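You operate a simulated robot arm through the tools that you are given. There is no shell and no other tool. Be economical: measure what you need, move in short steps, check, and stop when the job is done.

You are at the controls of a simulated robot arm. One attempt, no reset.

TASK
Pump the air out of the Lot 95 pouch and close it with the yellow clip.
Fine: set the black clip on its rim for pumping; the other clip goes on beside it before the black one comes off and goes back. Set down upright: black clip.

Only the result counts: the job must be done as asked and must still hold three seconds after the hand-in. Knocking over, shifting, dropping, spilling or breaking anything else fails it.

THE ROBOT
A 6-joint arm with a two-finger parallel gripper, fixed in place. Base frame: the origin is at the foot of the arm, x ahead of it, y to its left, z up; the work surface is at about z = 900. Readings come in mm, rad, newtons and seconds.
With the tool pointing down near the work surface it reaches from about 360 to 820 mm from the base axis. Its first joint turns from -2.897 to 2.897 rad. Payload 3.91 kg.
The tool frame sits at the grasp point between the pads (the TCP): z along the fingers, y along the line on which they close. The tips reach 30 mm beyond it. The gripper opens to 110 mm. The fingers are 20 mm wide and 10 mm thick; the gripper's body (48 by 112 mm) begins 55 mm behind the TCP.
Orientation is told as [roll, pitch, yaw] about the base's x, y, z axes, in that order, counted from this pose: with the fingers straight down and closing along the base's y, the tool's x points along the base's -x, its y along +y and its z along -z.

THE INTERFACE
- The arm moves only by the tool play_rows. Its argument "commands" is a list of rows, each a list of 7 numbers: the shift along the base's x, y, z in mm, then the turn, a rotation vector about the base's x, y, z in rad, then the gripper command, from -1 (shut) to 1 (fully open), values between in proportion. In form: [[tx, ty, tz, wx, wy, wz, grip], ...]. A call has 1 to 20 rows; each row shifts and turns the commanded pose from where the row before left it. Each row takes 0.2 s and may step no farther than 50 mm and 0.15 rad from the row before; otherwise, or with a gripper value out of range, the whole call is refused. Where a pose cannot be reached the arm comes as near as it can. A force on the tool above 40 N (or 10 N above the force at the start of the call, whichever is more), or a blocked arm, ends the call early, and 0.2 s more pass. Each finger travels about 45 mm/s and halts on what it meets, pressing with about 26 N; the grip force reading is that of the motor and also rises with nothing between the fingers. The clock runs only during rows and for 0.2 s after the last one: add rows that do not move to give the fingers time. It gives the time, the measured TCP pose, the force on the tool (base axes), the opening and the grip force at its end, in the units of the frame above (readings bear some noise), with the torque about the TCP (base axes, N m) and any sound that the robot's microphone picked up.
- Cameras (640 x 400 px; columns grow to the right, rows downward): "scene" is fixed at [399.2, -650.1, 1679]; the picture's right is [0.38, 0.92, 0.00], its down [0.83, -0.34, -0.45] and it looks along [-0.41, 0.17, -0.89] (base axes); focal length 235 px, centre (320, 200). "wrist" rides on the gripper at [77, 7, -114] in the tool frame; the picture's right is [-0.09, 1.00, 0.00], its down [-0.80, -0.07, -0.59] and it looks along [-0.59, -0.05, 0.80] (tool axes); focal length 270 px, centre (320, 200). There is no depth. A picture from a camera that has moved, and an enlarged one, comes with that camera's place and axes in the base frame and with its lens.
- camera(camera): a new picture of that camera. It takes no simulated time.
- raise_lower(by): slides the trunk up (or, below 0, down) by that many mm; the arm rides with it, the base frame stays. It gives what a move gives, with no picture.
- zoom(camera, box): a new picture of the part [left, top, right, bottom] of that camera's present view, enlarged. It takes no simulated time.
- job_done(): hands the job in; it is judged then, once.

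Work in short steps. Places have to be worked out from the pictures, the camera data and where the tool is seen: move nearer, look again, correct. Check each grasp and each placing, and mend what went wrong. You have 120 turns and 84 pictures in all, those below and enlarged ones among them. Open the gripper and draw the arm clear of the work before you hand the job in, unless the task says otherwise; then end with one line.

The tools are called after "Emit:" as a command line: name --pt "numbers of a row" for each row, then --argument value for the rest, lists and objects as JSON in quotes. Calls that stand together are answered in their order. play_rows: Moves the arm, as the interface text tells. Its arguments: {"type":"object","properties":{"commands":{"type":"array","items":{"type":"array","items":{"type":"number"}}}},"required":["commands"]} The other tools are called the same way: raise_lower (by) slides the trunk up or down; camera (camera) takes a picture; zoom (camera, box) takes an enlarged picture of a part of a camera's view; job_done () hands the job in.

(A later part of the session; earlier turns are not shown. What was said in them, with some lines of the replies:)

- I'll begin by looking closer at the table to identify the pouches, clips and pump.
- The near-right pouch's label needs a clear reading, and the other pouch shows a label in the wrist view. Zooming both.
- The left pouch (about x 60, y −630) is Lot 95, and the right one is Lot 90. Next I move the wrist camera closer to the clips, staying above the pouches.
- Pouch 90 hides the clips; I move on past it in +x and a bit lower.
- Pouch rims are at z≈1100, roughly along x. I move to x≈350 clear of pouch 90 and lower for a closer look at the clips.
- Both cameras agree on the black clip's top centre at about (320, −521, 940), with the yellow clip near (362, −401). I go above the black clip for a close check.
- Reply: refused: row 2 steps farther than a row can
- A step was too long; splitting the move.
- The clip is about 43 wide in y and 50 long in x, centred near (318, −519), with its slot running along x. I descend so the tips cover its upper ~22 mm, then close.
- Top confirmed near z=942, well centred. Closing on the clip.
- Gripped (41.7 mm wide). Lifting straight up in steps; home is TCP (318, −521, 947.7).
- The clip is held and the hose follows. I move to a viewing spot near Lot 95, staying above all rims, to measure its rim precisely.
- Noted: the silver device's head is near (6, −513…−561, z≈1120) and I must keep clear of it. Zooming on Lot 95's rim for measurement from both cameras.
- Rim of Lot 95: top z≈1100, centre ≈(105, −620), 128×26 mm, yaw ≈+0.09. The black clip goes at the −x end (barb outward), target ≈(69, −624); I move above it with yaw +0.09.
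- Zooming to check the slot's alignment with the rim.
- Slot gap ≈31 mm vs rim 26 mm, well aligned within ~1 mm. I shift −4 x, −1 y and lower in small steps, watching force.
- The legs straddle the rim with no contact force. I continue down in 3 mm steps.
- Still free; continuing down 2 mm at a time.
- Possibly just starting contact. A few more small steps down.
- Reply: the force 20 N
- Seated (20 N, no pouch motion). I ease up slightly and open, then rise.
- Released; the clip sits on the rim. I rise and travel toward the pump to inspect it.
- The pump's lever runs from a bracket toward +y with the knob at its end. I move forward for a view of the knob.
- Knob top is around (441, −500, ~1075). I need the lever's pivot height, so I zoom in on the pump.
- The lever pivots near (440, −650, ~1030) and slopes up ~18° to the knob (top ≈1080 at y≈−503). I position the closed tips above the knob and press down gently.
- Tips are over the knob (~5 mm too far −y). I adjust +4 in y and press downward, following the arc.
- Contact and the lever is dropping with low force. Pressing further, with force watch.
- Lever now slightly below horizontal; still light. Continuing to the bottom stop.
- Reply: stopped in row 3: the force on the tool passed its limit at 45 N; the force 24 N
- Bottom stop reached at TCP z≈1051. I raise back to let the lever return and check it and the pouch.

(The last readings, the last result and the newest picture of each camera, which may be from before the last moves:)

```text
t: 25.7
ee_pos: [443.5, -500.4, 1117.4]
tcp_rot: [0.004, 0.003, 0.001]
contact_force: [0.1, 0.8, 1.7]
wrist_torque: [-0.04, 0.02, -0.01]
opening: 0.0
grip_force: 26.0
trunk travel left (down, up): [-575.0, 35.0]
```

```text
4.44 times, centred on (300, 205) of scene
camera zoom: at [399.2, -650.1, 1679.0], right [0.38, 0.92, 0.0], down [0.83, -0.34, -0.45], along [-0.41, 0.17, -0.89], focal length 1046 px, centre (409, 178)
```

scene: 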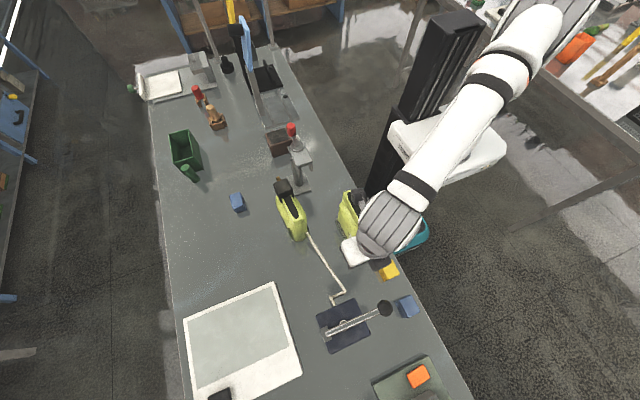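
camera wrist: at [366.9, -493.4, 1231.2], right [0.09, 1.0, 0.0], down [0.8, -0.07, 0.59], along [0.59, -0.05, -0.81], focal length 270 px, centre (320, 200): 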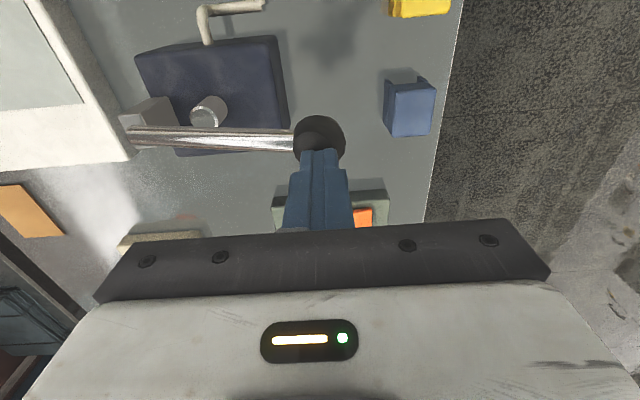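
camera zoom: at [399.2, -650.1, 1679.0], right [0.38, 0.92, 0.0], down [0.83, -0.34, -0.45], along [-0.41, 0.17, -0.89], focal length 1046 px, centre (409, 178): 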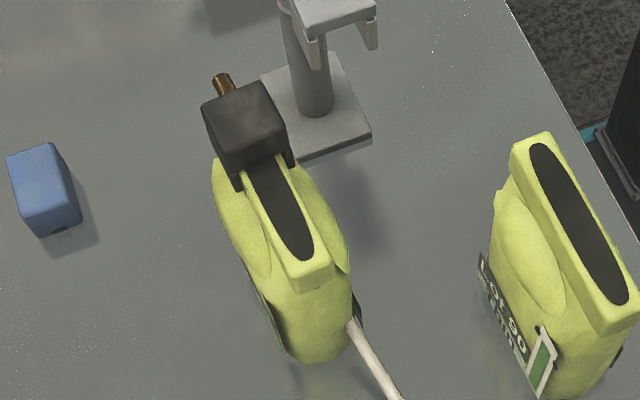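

Lever springs back. The pouch looks a bit slimmer at most, so I pump more: two full strokes.

Emit:
play_rows --pt "-2 1 -22 0 0 0 -1" --pt "0 0 -22 0 0 0 -1" --pt "0 0 -20 0 0 0 -1" --pt "0 0 -3 0 0 0 -1" --pt "0 0 0 0 0 0 -1" --pt "0 0 25 0 0 0 -1" --pt "0 0 25 0 0 0 -1" --pt "0 0 17 0 0 0 -1" --pt "0 0 0 0 0 0 -1" --pt "0 0 -22 0 0 0 -1" --pt "0 0 -22 0 0 0 -1" --pt "0 0 -20 0 0 0 -1" --pt "0 0 -3 0 0 0 -1" --pt "0 0 0 0 0 0 -1" --pt "0 0 25 0 0 0 -1" --pt "0 0 25 0 0 0 -1" --pt "0 0 17 0 0 0 -1" --pt "0 0 0 0 0 0 -1"

Emit:
zoom --camera "scene" --box '[260, 160, 340, 250]'

```text
t: 29.5
ee_pos: [442.6, -498.9, 1117.0]
tcp_rot: [0.002, 0.003, 0.001]
contact_force: [0.3, -0.9, 0.6]
wrist_torque: [0.01, 0.05, -0.03]
opening: 0.0
grip_force: 25.9
trunk travel left (down, up): [-575.0, 35.0]
```

```text
4.44 times, centred on (300, 205) of scene
camera zoom: at [399.2, -650.1, 1679.0], right [0.38, 0.92, 0.0], down [0.83, -0.34, -0.45], along [-0.41, 0.17, -0.89], focal length 1046 px, centre (409, 178)
```

zoom: 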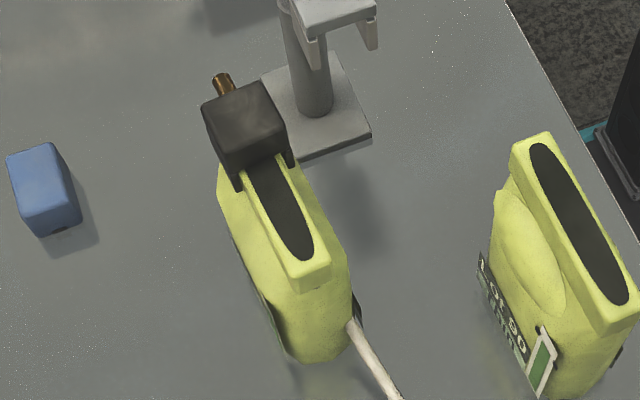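

The bulges have disappeared: pumping works. Two more strokes to see whether anything still changes.

Emit:
play_rows --pt "0 0 -22 0 0 0 -1" --pt "0 0 -22 0 0 0 -1" --pt "0 0 -20 0 0 0 -1" --pt "0 0 -3 0 0 0 -1" --pt "0 0 0 0 0 0 -1" --pt "0 0 25 0 0 0 -1" --pt "0 0 25 0 0 0 -1" --pt "0 0 17 0 0 0 -1" --pt "0 0 0 0 0 0 -1" --pt "0 0 -22 0 0 0 -1" --pt "0 0 -22 0 0 0 -1" --pt "0 0 -20 0 0 0 -1" --pt "0 0 -3 0 0 0 -1" --pt "0 0 0 0 0 0 -1" --pt "0 0 25 0 0 0 -1" --pt "0 0 25 0 0 0 -1" --pt "0 0 17 0 0 0 -1" --pt "0 0 0 0 0 0 -1"

Emit:
zoom --camera "scene" --box '[260, 160, 340, 250]'

```text
t: 33.3
ee_pos: [440.8, -498.8, 1118.3]
tcp_rot: [0.004, 0.002, 0.0]
contact_force: [-0.4, -0.5, 0.9]
wrist_torque: [-0.03, 0.01, -0.02]
opening: 0.0
grip_force: 26.1
trunk travel left (down, up): [-575.0, 35.0]
```

```text
4.44 times, centred on (300, 205) of scene
camera zoom: at [399.2, -650.1, 1679.0], right [0.38, 0.92, 0.0], down [0.83, -0.34, -0.45], along [-0.41, 0.17, -0.89], focal length 1046 px, centre (409, 178)
```

zoom: 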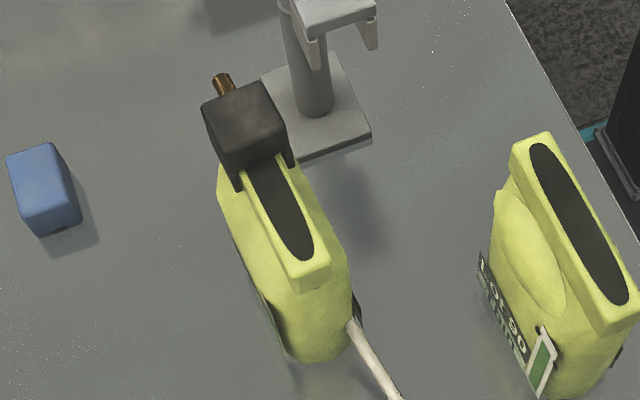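

No further change – evacuated. Now the yellow clip: moving above it with the gripper opening.

Emit:
play_rows --pt "0 0 20 -0.003 -0.002 0 -1" --pt "-30 35 0 0 0 0 0" --pt "-30 35 0 0 0 0 0.6" --pt "-19 28 0 0 0 0 0.6" --pt "0 0 -45 0 0 0 0.6" --pt "0 0 -45 0 0 0 0.6" --pt "0 0 -35 0 0 0 0.6" --pt "0 0 0 0 0 0 0.6"

Emit:
camera --camera "wrist"

```text
t: 35.1
ee_pos: [359.7, -402.6, 1009.8]
tcp_rot: [-0.001, 0.002, 0.001]
contact_force: [0.1, 0.7, 0.5]
wrist_torque: [0.04, 0.02, -0.04]
opening: 88.3
grip_force: 0.0
trunk travel left (down, up): [-575.0, 35.0]
```

```text
35 pictures are left
camera wrist: at [282.2, -395.1, 1124.6], right [0.09, 1.0, 0.0], down [0.8, -0.07, 0.59], along [0.59, -0.05, -0.8], focal length 270 px, centre (320, 200)
```

wrist: 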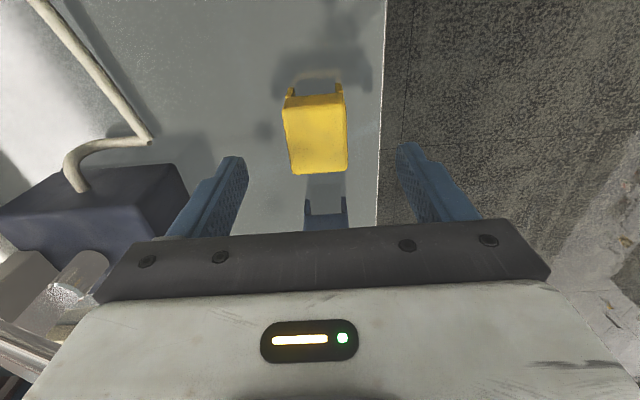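

Yellow clip is centred ≈(361, −404), same size as the black. Descending and closing on it.

Emit:
play_rows --pt "1.5 -1.5 -32 0 0 0 0.6" --pt "0 0 -30 0 0 0 0.6" --pt "0 0 0 0 0 0 0.6"

Emit:
camera --camera "wrist"

```text
t: 35.9
ee_pos: [361.6, -403.1, 950.6]
tcp_rot: [-0.002, 0.0, 0.0]
contact_force: [0.0, 0.5, 0.7]
wrist_torque: [-0.02, 0.0, -0.02]
opening: 88.1
grip_force: 0.1
trunk travel left (down, up): [-575.0, 35.0]
```

```text
34 pictures are left
camera wrist: at [284.7, -395.5, 1065.3], right [0.09, 1.0, 0.0], down [0.8, -0.07, 0.59], along [0.59, -0.05, -0.8], focal length 270 px, centre (320, 200)
```

wrist: 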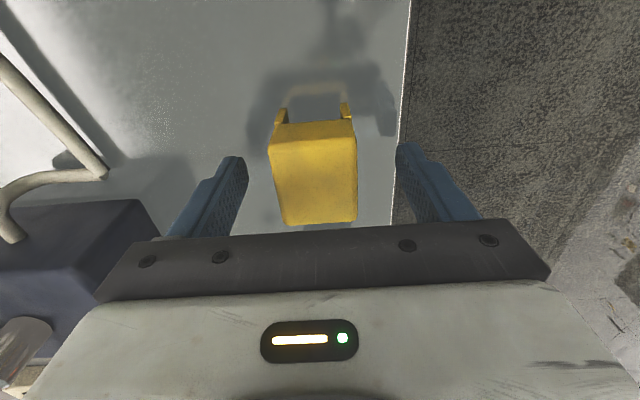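

Aligned. Closing the fingers on the yellow clip.

Emit:
play_rows --pt "1 0 -2 0 0 0 0.6" --pt "0 0 0 0 0 0 -1" --pt "0 0 0 0 0 0 -1" --pt "0 0 0 0 0 0 -1" --pt "0 0 0 0 0 0 -1"

Emit:
camera --camera "wrist"

```text
t: 37.1
ee_pos: [361.5, -403.1, 949.0]
tcp_rot: [0.0, 0.002, 0.0]
contact_force: [0.3, -0.2, 0.5]
wrist_torque: [0.02, 0.0, -0.02]
opening: 41.4
grip_force: 26.4
trunk travel left (down, up): [-575.0, 35.0]
```

```text
33 pictures are left
camera wrist: at [286.1, -395.4, 1063.3], right [0.09, 1.0, 0.0], down [0.8, -0.07, 0.59], along [0.59, -0.05, -0.8], focal length 270 px, centre (320, 200)
```

wrist: 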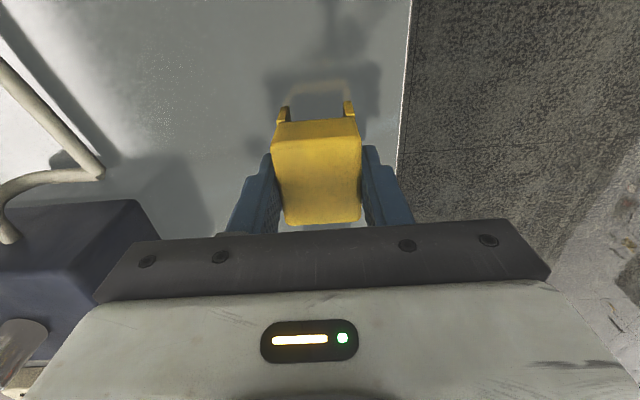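

Held. Lifting and carrying to the +x half of Lot 95's rim, target TCP (136, −617.6), yaw 0.088.

Emit:
play_rows --pt "0 0 20 0 0 0 -1" --pt "0 0 45 0 0 0 -1" --pt "0 0 48 0 0 0 -1" --pt "0 0 48 0 0 0 -1" --pt "0 0 48 0 0 0 -1" --pt "0 0 48 0 0 0 -1" --pt "-28 -26.8 12 0 0 0 -1" --pt "-28 -26.8 0 0 0 0 -1" --pt "-28 -26.8 0 0 0 0 -1" --pt "-28 -26.8 0 0 0 0 -1" --pt "-28 -26.8 0 0 0 0 -1" --pt "-28 -26.8 0 0 0 0.044 -1" --pt "-28 -26.8 0 0 0 0.044 -1" --pt "-28 -26.8 0 0 0 0 -1" --pt "0 0 -30 0 0 0 -1" --pt "0 0 0 0 0 0 -1"

Emit:
camera --camera "wrist"

Emit:
zoom --camera "scene" --box '[270, 155, 340, 245]'

```text
t: 40.5
ee_pos: [139.8, -616.8, 1187.9]
tcp_rot: [0.0, 0.002, 0.087]
contact_force: [-0.3, -1.1, -0.2]
wrist_torque: [-0.05, 0.01, -0.03]
opening: 41.4
grip_force: 26.4
trunk travel left (down, up): [-575.0, 35.0]
```

```text
32 pictures are left
camera wrist: at [62.2, -615.7, 1301.8], right [0.0, 1.0, 0.0], down [0.8, 0.0, 0.59], along [0.59, 0.0, -0.8], focal length 270 px, centre (320, 200)
```

wrist: 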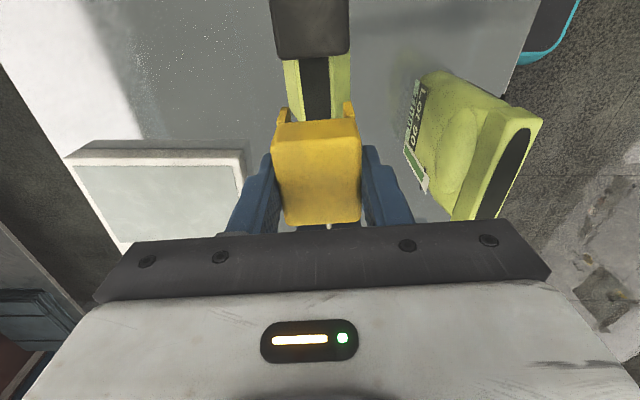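

```text
4.44 times, centred on (305, 200) of scene
camera zoom: at [399.2, -650.1, 1679.0], right [0.38, 0.92, 0.0], down [0.83, -0.34, -0.45], along [-0.41, 0.17, -0.89], focal length 1046 px, centre (387, 200)
```

zoom: 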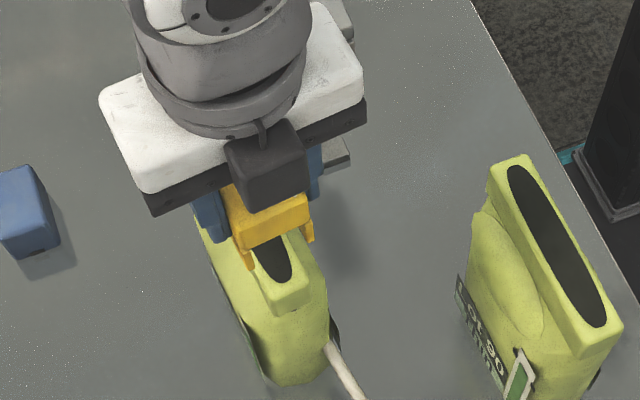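

Zooming in to check lateral alignment of the slot with the rim.

Emit:
zoom --camera "wrist" --box '[250, 40, 390, 130]'

Emit:
zoom --camera "scene" --box '[285, 190, 335, 230]'

```text
4.44 times, centred on (320, 85) of wrist
camera zoom: at [62.2, -615.7, 1301.8], right [0.0, 1.0, 0.0], down [0.8, 0.0, 0.59], along [0.59, 0.0, -0.8], focal length 1201 px, centre (320, 711)
```

zoom: 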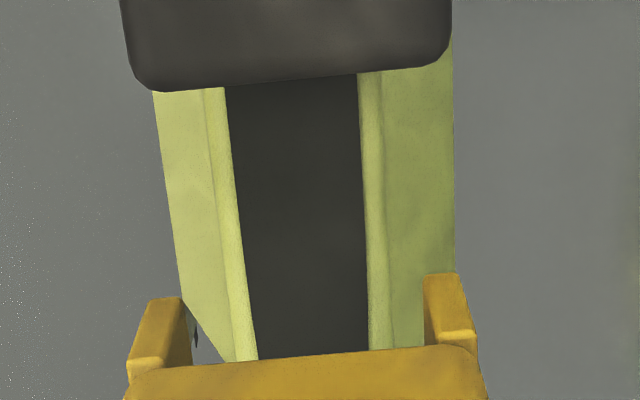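

```text
10.00 times, centred on (310, 210) of scene
camera zoom: at [399.2, -650.1, 1679.0], right [0.38, 0.92, 0.0], down [0.83, -0.34, -0.45], along [-0.41, 0.17, -0.89], focal length 2354 px, centre (420, 100)
```

zoom: 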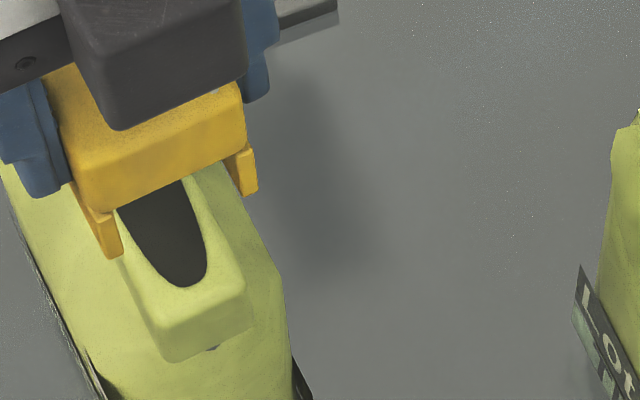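

Slot and rim match within ~1 mm; I shift (−3, −1.2) and lower in steps.

Emit:
play_rows --pt "-3 -1.2 0 0 0 0 -1" --pt "0 0 -20 0 0 0 -1" --pt "0 0 -12 0 0 0 -1" --pt "0 0 -5 0 0 0 -1" --pt "0 0 -4 0 0 0 -1" --pt "0 0 -4 0 0 0 -1" --pt "0 0 0 0 0 0 -1"

Emit:
zoom --camera "scene" --box '[275, 175, 335, 235]'

```text
t: 42.1
ee_pos: [136.9, -617.8, 1142.2]
tcp_rot: [0.0, 0.001, 0.089]
contact_force: [0.5, 0.7, -1.3]
wrist_torque: [0.01, -0.03, 0.0]
opening: 41.4
grip_force: 26.0
trunk travel left (down, up): [-575.0, 35.0]
```

```text
6.67 times, centred on (305, 205) of scene
camera zoom: at [399.2, -650.1, 1679.0], right [0.38, 0.92, 0.0], down [0.83, -0.34, -0.45], along [-0.41, 0.17, -0.89], focal length 1570 px, centre (420, 167)
```

zoom: 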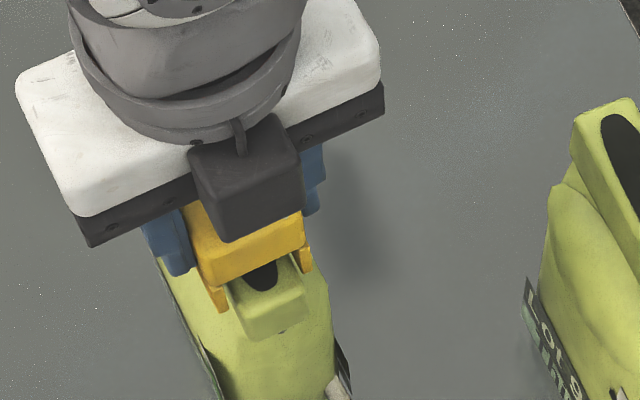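

No contact yet; continue down to the seating height (~1121) with force watch.

Emit:
play_rows --pt "0 0 -5 0 0 0 -1" --pt "0 0 -5 0 0 0 -1" --pt "0 0 -4 0 0 0 -1" --pt "0 0 -3 0 0 0 -1" --pt "0 0 -2 0 0 0 -1" --pt "0 0 -1.5 0 0 0 -1" --pt "0 0 -1.5 0 0 0 -1" --pt "0 0 0 0 0 0 -1"

Emit:
zoom --camera "scene" --box '[275, 175, 335, 235]'

```text
t: 43.9
ee_pos: [136.4, -617.6, 1121.3]
tcp_rot: [-0.001, -0.001, 0.089]
contact_force: [1.0, -1.0, 19.6]
wrist_torque: [0.0, 0.03, 0.06]
opening: 41.6
grip_force: 25.8
trunk travel left (down, up): [-575.0, 35.0]
```

```text
6.67 times, centred on (305, 205) of scene
camera zoom: at [399.2, -650.1, 1679.0], right [0.38, 0.92, 0.0], down [0.83, -0.34, -0.45], along [-0.41, 0.17, -0.89], focal length 1570 px, centre (420, 167)
```

zoom: 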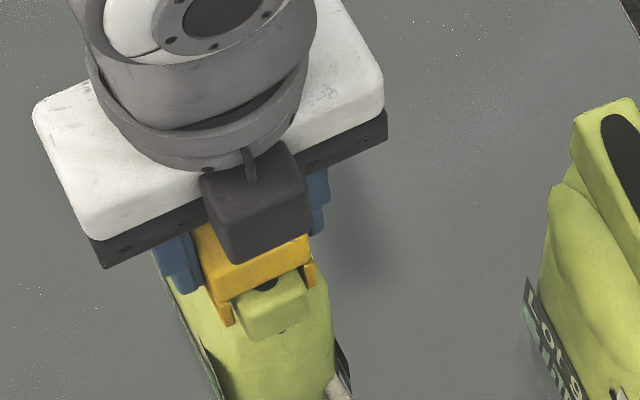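

Seated with ~20 N. I press slightly more to be sure, then release and rise.

Emit:
play_rows --pt "0 0 -1 0 0 0 -1" --pt "0 0 0 0 0 0 -1" --pt "0 0 3 0 0 0 -1" --pt "0 0 0 0 0 0 0.2" --pt "0 0 0 0 0 0 0.2" --pt "0 0 0 0 0 0 0.2"

Emit:
play_rows --pt "0 0 15 0 0 0 0.2" --pt "0 0 40 0 0 0 0.2" --pt "0 0 30 0 0 0 0.2" --pt "-35 -3 0 0 0 0 0.2" --pt "-34 -3 0 0 0 0 0.2" --pt "0 0 0 0 0 0 0.2"

Emit:
camera --camera "wrist"

Emit:
zoom --camera "scene" --box '[265, 165, 345, 245]'

```text
t: 45.3
ee_pos: [135.4, -618.1, 1120.7]
tcp_rot: [-0.001, 0.002, 0.089]
contact_force: [-0.5, -0.7, 0.4]
wrist_torque: [-0.03, 0.0, -0.01]
opening: 66.2
grip_force: 0.2
trunk travel left (down, up): [-575.0, 35.0]
```

```text
t: 46.7
ee_pos: [67.9, -625.2, 1207.3]
tcp_rot: [0.0, 0.003, 0.088]
contact_force: [0.2, 0.2, 0.8]
wrist_torque: [0.03, -0.02, 0.03]
opening: 65.9
grip_force: 0.2
trunk travel left (down, up): [-575.0, 35.0]
```

```text
26 pictures are left
camera wrist: at [-9.0, -624.0, 1322.2], right [0.0, 1.0, 0.0], down [0.8, 0.0, 0.59], along [0.59, 0.0, -0.8], focal length 270 px, centre (320, 200)
```

wrist: 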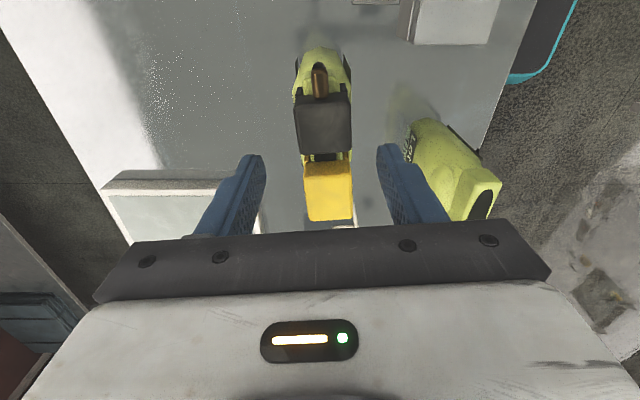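

```text
5.00 times, centred on (305, 205) of scene
camera zoom: at [399.2, -650.1, 1679.0], right [0.38, 0.92, 0.0], down [0.83, -0.34, -0.45], along [-0.41, 0.17, -0.89], focal length 1177 px, centre (395, 175)
```

zoom: 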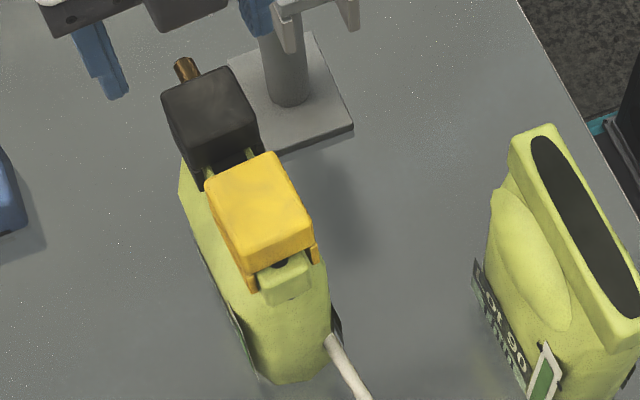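

Both clips sit on the rim side by side and the pouch stays flat. Now back down to grip the black clip.

Emit:
play_rows --pt "0 0.5 -30 0 0 0 0.2" --pt "0 0 -30 0 0 0 0.2" --pt "0 0 -15 0 0 0 0.2" --pt "0 0 -12 0 0 0 0.2" --pt "0 0 0 0 0 0 0.2"

Emit:
camera --camera "wrist"

```text
t: 47.9
ee_pos: [66.3, -623.7, 1120.0]
tcp_rot: [0.0, 0.002, 0.089]
contact_force: [0.2, 0.0, 0.1]
wrist_torque: [-0.02, 0.0, 0.02]
opening: 66.2
grip_force: 0.1
trunk travel left (down, up): [-575.0, 35.0]
```

```text
24 pictures are left
camera wrist: at [-9.3, -623.0, 1233.9], right [0.0, 1.0, 0.0], down [0.8, 0.0, 0.59], along [0.59, 0.0, -0.8], focal length 270 px, centre (320, 200)
```

wrist: 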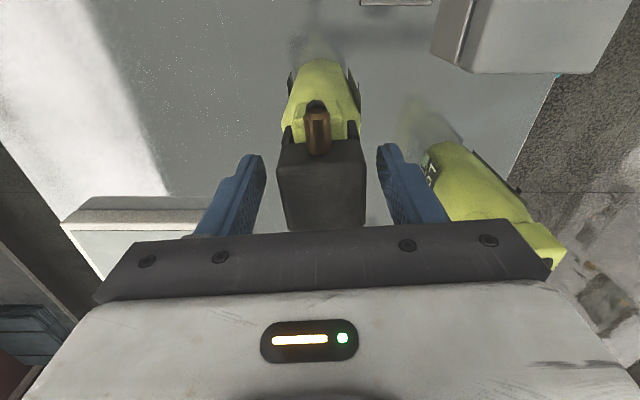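

Well centred. Closing on the black clip and lifting it slowly off.

Emit:
play_rows --pt "1 0 0 0 0 0 -1" --pt "0 0 0 0 0 0 -1" --pt "0 0 0 0 0 0 -1" --pt "0 0 0 0 0 0 -1" --pt "0 0 5 0 0 0 -1" --pt "0 0 8 0 0 0 -1" --pt "0 0 10 0 0 0 -1" --pt "0 0 0 0 0 0 -1"

Emit:
zoom --camera "scene" --box '[265, 165, 345, 245]'

```text
t: 49.7
ee_pos: [68.7, -623.8, 1144.3]
tcp_rot: [0.0, 0.001, 0.09]
contact_force: [-0.2, -0.5, -0.4]
wrist_torque: [-0.01, -0.01, 0.0]
opening: 41.4
grip_force: 25.8
trunk travel left (down, up): [-575.0, 35.0]
```

```text
5.00 times, centred on (305, 205) of scene
camera zoom: at [399.2, -650.1, 1679.0], right [0.38, 0.92, 0.0], down [0.83, -0.34, -0.45], along [-0.41, 0.17, -0.89], focal length 1177 px, centre (395, 175)
```

zoom: 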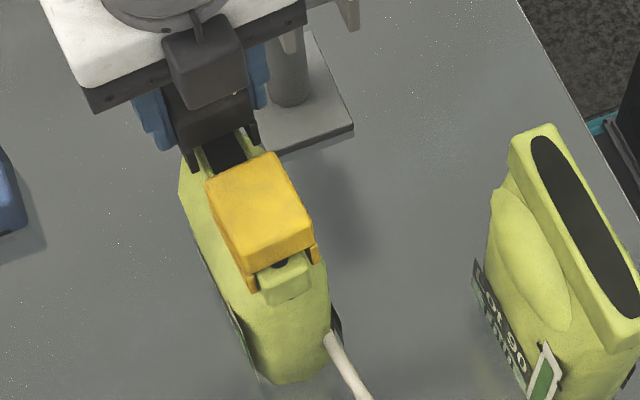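

Lifts cleanly, pouch unmoved. Raising and returning to the home spot above (318, −521), yaw 0.

Emit:
play_rows --pt "0 0 40 0 0 0 -1" --pt "0 0 40 0 0 0 -1" --pt "41.6 17.1 0 0 0 -0.045 -1" --pt "41.6 17.1 0 0 0 -0.044 -1" --pt "41.6 17.1 0 0 0 0 -1" --pt "41.6 17.1 0 0 0 0 -1" --pt "41.6 17.1 0 0 0 0 -1" --pt "41.6 17.1 0 0 0 0 -1" --pt "0 0 -45 0 0 0 -1" --pt "0 0 -45 0 0 0 -1" --pt "0 0 -45 0 0 0 -1" --pt "0 0 -45 0 0 0 -1" --pt "0 0 -45 0 0 0 -1" --pt "0 0 -25 0 0 0 -1" --pt "0 0 0 0 0 0 -1"

Emit:
camera --camera "wrist"

Emit:
zoom --camera "scene" --box '[250, 160, 430, 340]'

```text
t: 52.9
ee_pos: [316.7, -521.6, 973.5]
tcp_rot: [0.002, 0.003, -0.001]
contact_force: [0.5, -0.5, 0.1]
wrist_torque: [0.02, -0.03, 0.0]
opening: 41.5
grip_force: 25.4
trunk travel left (down, up): [-575.0, 35.0]
```

```text
22 pictures are left
camera wrist: at [239.4, -514.1, 1088.1], right [0.09, 1.0, 0.0], down [0.8, -0.07, 0.59], along [0.59, -0.05, -0.8], focal length 270 px, centre (320, 200)
```

wrist: 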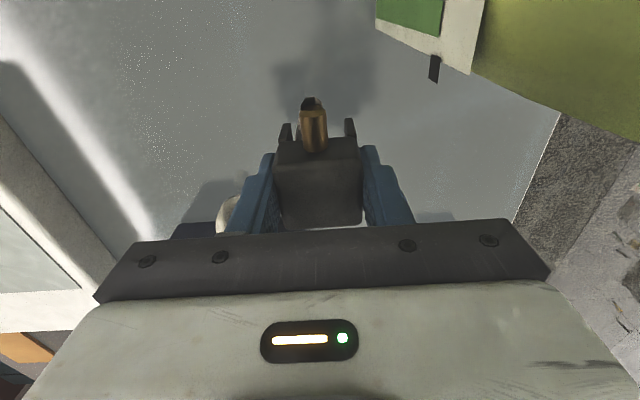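

```text
2.22 times, centred on (340, 250) of scene
camera zoom: at [399.2, -650.1, 1679.0], right [0.38, 0.92, 0.0], down [0.83, -0.34, -0.45], along [-0.41, 0.17, -0.89], focal length 523 px, centre (276, 89)
```

zoom: 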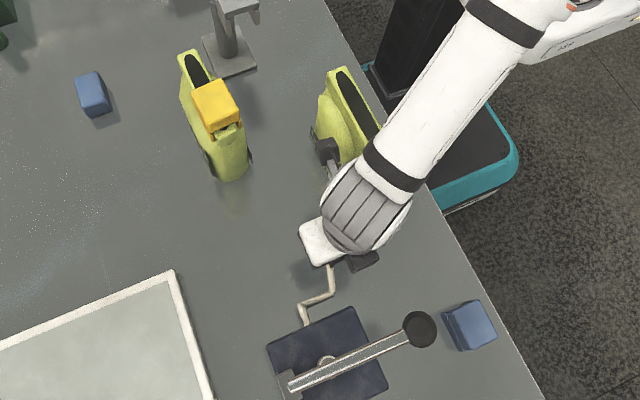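

Pouch 95 looks flat and clipped. Lowering the black clip to the table gently until contact.

Emit:
play_rows --pt "1.5 0 -15 -0.002 -0.003 0 -1" --pt "0 0 -7 0 0 0 -1" --pt "0 0 -1.5 0 0 0 -1" --pt "0 0 0 0 0 0 -1"

```text
t: 53.9
ee_pos: [319.9, -521.4, 949.7]
tcp_rot: [-0.003, -0.001, 0.0]
contact_force: [0.2, 0.3, -0.1]
wrist_torque: [0.01, 0.03, 0.02]
opening: 41.5
grip_force: 25.5
trunk travel left (down, up): [-575.0, 35.0]
```

No contact yet; finishing the last millimetres.

Emit:
play_rows --pt "0 0 -1 0 0 0 -1" --pt "0 0 0 0 0 0 -1"

Emit:
play_rows --pt "0 0 -0.7 0 0 0 -1" --pt "0 0 0 0 0 0 -1"

```text
t: 54.5
ee_pos: [319.6, -521.6, 949.4]
tcp_rot: [0.0, -0.003, 0.0]
contact_force: [0.1, -0.2, -0.2]
wrist_torque: [-0.02, 0.01, 0.03]
opening: 41.8
grip_force: 26.0
trunk travel left (down, up): [-575.0, 35.0]
```

```text
t: 55.1
ee_pos: [319.1, -521.6, 947.6]
tcp_rot: [-0.003, -0.001, 0.0]
contact_force: [-0.3, 0.1, -0.7]
wrist_torque: [-0.02, 0.0, -0.02]
opening: 41.3
grip_force: 25.8
trunk travel left (down, up): [-575.0, 35.0]
```

Still no contact; two more small steps.

Emit:
play_rows --pt "0 0 -1 0 0 0 -1" --pt "0 0 0 0 0 0 -1"

Emit:
play_rows --pt "0 0 -1 0 0 0 -1" --pt "0 0 0 0 0 0 -1"

```text
t: 55.7
ee_pos: [320.4, -520.8, 946.9]
tcp_rot: [-0.003, -0.002, -0.003]
contact_force: [-0.4, 0.5, -0.1]
wrist_torque: [-0.02, -0.01, 0.0]
opening: 41.6
grip_force: 25.9
trunk travel left (down, up): [-575.0, 35.0]
```

```text
t: 56.3
ee_pos: [319.6, -521.3, 944.7]
tcp_rot: [-0.001, -0.002, 0.001]
contact_force: [-0.6, -0.7, -0.4]
wrist_torque: [0.0, 0.01, 0.0]
opening: 41.6
grip_force: 25.6
trunk travel left (down, up): [-575.0, 35.0]
```

The clip was probably regripped ~3 mm lower on the fingers; continuing in small steps until contact.

Emit:
play_rows --pt "0 0 -1 0 0 0 -1" --pt "0 0 0 0 0 0 -1"

Emit:
play_rows --pt "0 0 -1 0 0 0 -1" --pt "0 0 0 0 0 0 -1"

Emit:
camera --camera "wrist"

```text
t: 56.9
ee_pos: [319.1, -521.4, 944.1]
tcp_rot: [-0.003, -0.003, 0.001]
contact_force: [0.3, 0.1, 0.0]
wrist_torque: [0.02, -0.01, 0.01]
opening: 41.3
grip_force: 26.3
trunk travel left (down, up): [-575.0, 35.0]
```

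```text
t: 57.5
ee_pos: [320.0, -520.9, 946.0]
tcp_rot: [-0.001, -0.002, 0.001]
contact_force: [-0.5, 0.0, 0.9]
wrist_torque: [0.0, 0.01, -0.01]
opening: 41.5
grip_force: 25.9
trunk travel left (down, up): [-575.0, 35.0]
```

```text
20 pictures are left
camera wrist: at [242.9, -512.9, 1058.6], right [0.09, 1.0, 0.0], down [0.8, -0.07, 0.6], along [0.59, -0.05, -0.8], focal length 270 px, centre (320, 200)
```

wrist: 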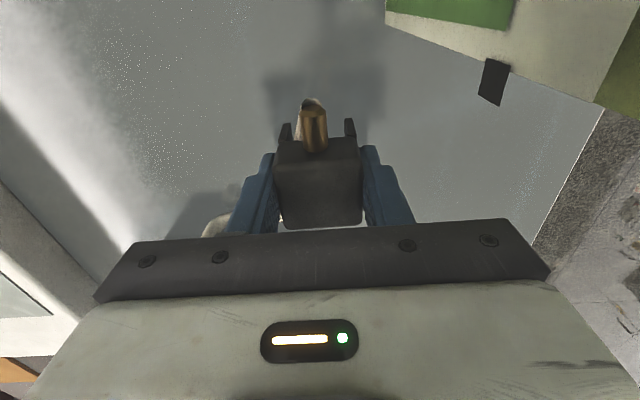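

Tool is truly at ≈944; still free. Continuing 1 mm at a time.

Emit:
play_rows --pt "0 0 -1 0 0 0 -1" --pt "0 0 0 0 0 0 -1"

Emit:
play_rows --pt "0 0 -1 0 0 0 -1" --pt "0 0 0 0 0 0 -1"

Emit:
play_rows --pt "0 0 -1 0 0 0 -1" --pt "0 0 0 0 0 0 -1"

```text
t: 58.1
ee_pos: [320.1, -521.3, 943.5]
tcp_rot: [-0.004, -0.004, 0.001]
contact_force: [0.5, -0.6, 8.1]
wrist_torque: [0.08, 0.09, 0.04]
opening: 41.7
grip_force: 26.2
trunk travel left (down, up): [-575.0, 35.0]
```

```text
t: 58.7
ee_pos: [318.9, -520.8, 944.8]
tcp_rot: [-0.005, -0.002, -0.001]
contact_force: [0.1, -0.4, 19.8]
wrist_torque: [0.13, 0.29, -0.02]
opening: 41.5
grip_force: 25.9
trunk travel left (down, up): [-575.0, 35.0]
```

```text
t: 59.3
ee_pos: [319.9, -520.8, 942.8]
tcp_rot: [-0.003, -0.003, 0.001]
contact_force: [2.2, -2.6, 19.4]
wrist_torque: [0.01, -0.06, 0.0]
opening: 41.6
grip_force: 26.0
trunk travel left (down, up): [-575.0, 35.0]
```

Contact with the table reached. I ease off, open, and check before rising.

Emit:
play_rows --pt "0 0 1.5 0 0 0 -1" --pt "0 0 0 0 0 0 0.3" --pt "0 0 0 0 0 0 0.3" --pt "0 0 0 0 0 0 0.3" --pt "0 0 15 0 0 0 0.3" --pt "0 0 30 0 0 0 0.3" --pt "0 0 45 0 0 0 0.3"

Emit:
camera --camera "wrist"

```text
t: 60.9
ee_pos: [320.3, -520.4, 1033.1]
tcp_rot: [-0.002, -0.001, 0.002]
contact_force: [-0.4, 0.2, -0.2]
wrist_torque: [-0.02, -0.03, 0.02]
opening: 71.4
grip_force: 0.1
trunk travel left (down, up): [-575.0, 35.0]
```

```text
19 pictures are left
camera wrist: at [243.5, -511.9, 1148.0], right [0.09, 1.0, 0.0], down [0.8, -0.07, 0.6], along [0.59, -0.05, -0.8], focal length 270 px, centre (320, 200)
```

wrist: 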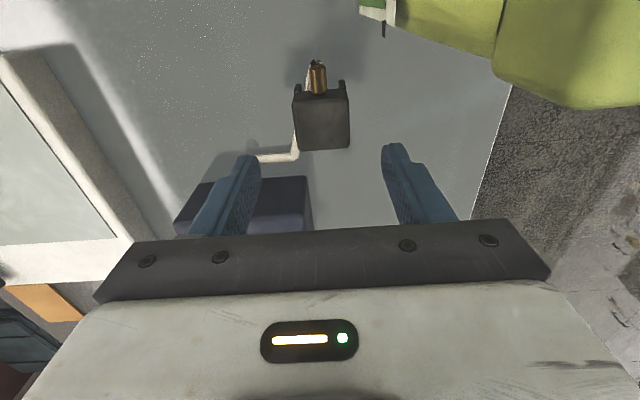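

The black clip stands upright at home. I draw the arm up and away, then take final views.

Emit:
play_rows --pt "0 0 45 0 0 0 0.3" --pt "0 0 45 0 0 0 0.3" --pt "0 0 45 0 0 0 0.3" --pt "0 0 45 0 0 0 0.3" --pt "0 40 20 0 0 0 0.3" --pt "0 45 0 0 0 0 0.3" --pt "0 45 0 0 0 0 0.3" --pt "0 0 0 0 0 0 0.3"

Emit:
zoom --camera "scene" --box '[265, 165, 345, 245]'

Emit:
zoom --camera "scene" --box '[250, 160, 430, 340]'

```text
t: 62.7
ee_pos: [320.8, -389.0, 1230.8]
tcp_rot: [-0.003, -0.003, 0.0]
contact_force: [-0.6, -0.6, 0.0]
wrist_torque: [0.01, -0.01, -0.01]
opening: 71.4
grip_force: 0.0
trunk travel left (down, up): [-575.0, 35.0]
```

```text
5.00 times, centred on (305, 205) of scene
camera zoom: at [399.2, -650.1, 1679.0], right [0.38, 0.92, 0.0], down [0.83, -0.34, -0.45], along [-0.41, 0.17, -0.89], focal length 1177 px, centre (395, 175)
```

zoom: 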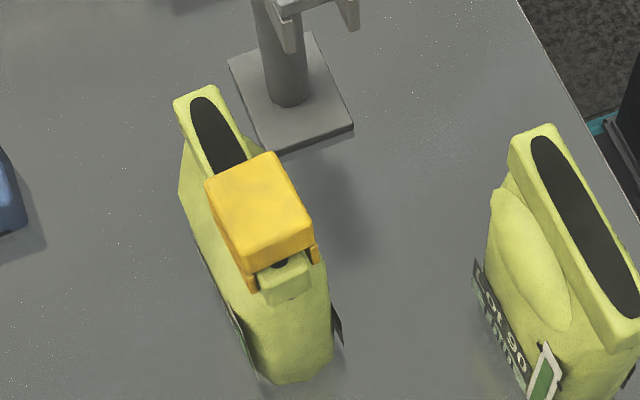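

```text
2.22 times, centred on (340, 250) of scene
camera zoom: at [399.2, -650.1, 1679.0], right [0.38, 0.92, 0.0], down [0.83, -0.34, -0.45], along [-0.41, 0.17, -0.89], focal length 523 px, centre (276, 89)
```

zoom: 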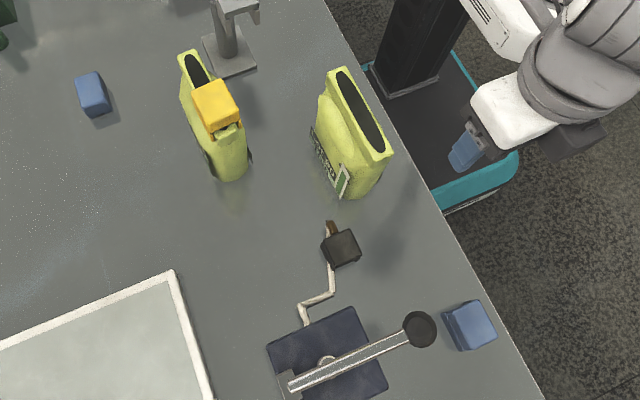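

Everything is in place: pouch flat, yellow clip on the rim, black clip upright at home, and the arm clear. Handing in.

Emit:
job_done

```text
The job is handed in.
```

I pumped the Lot 95 pouch flat and closed it with the yellow clip; the black clip is back at its spot, standing upright. In the last pictures nothing else had been knocked or shifted.
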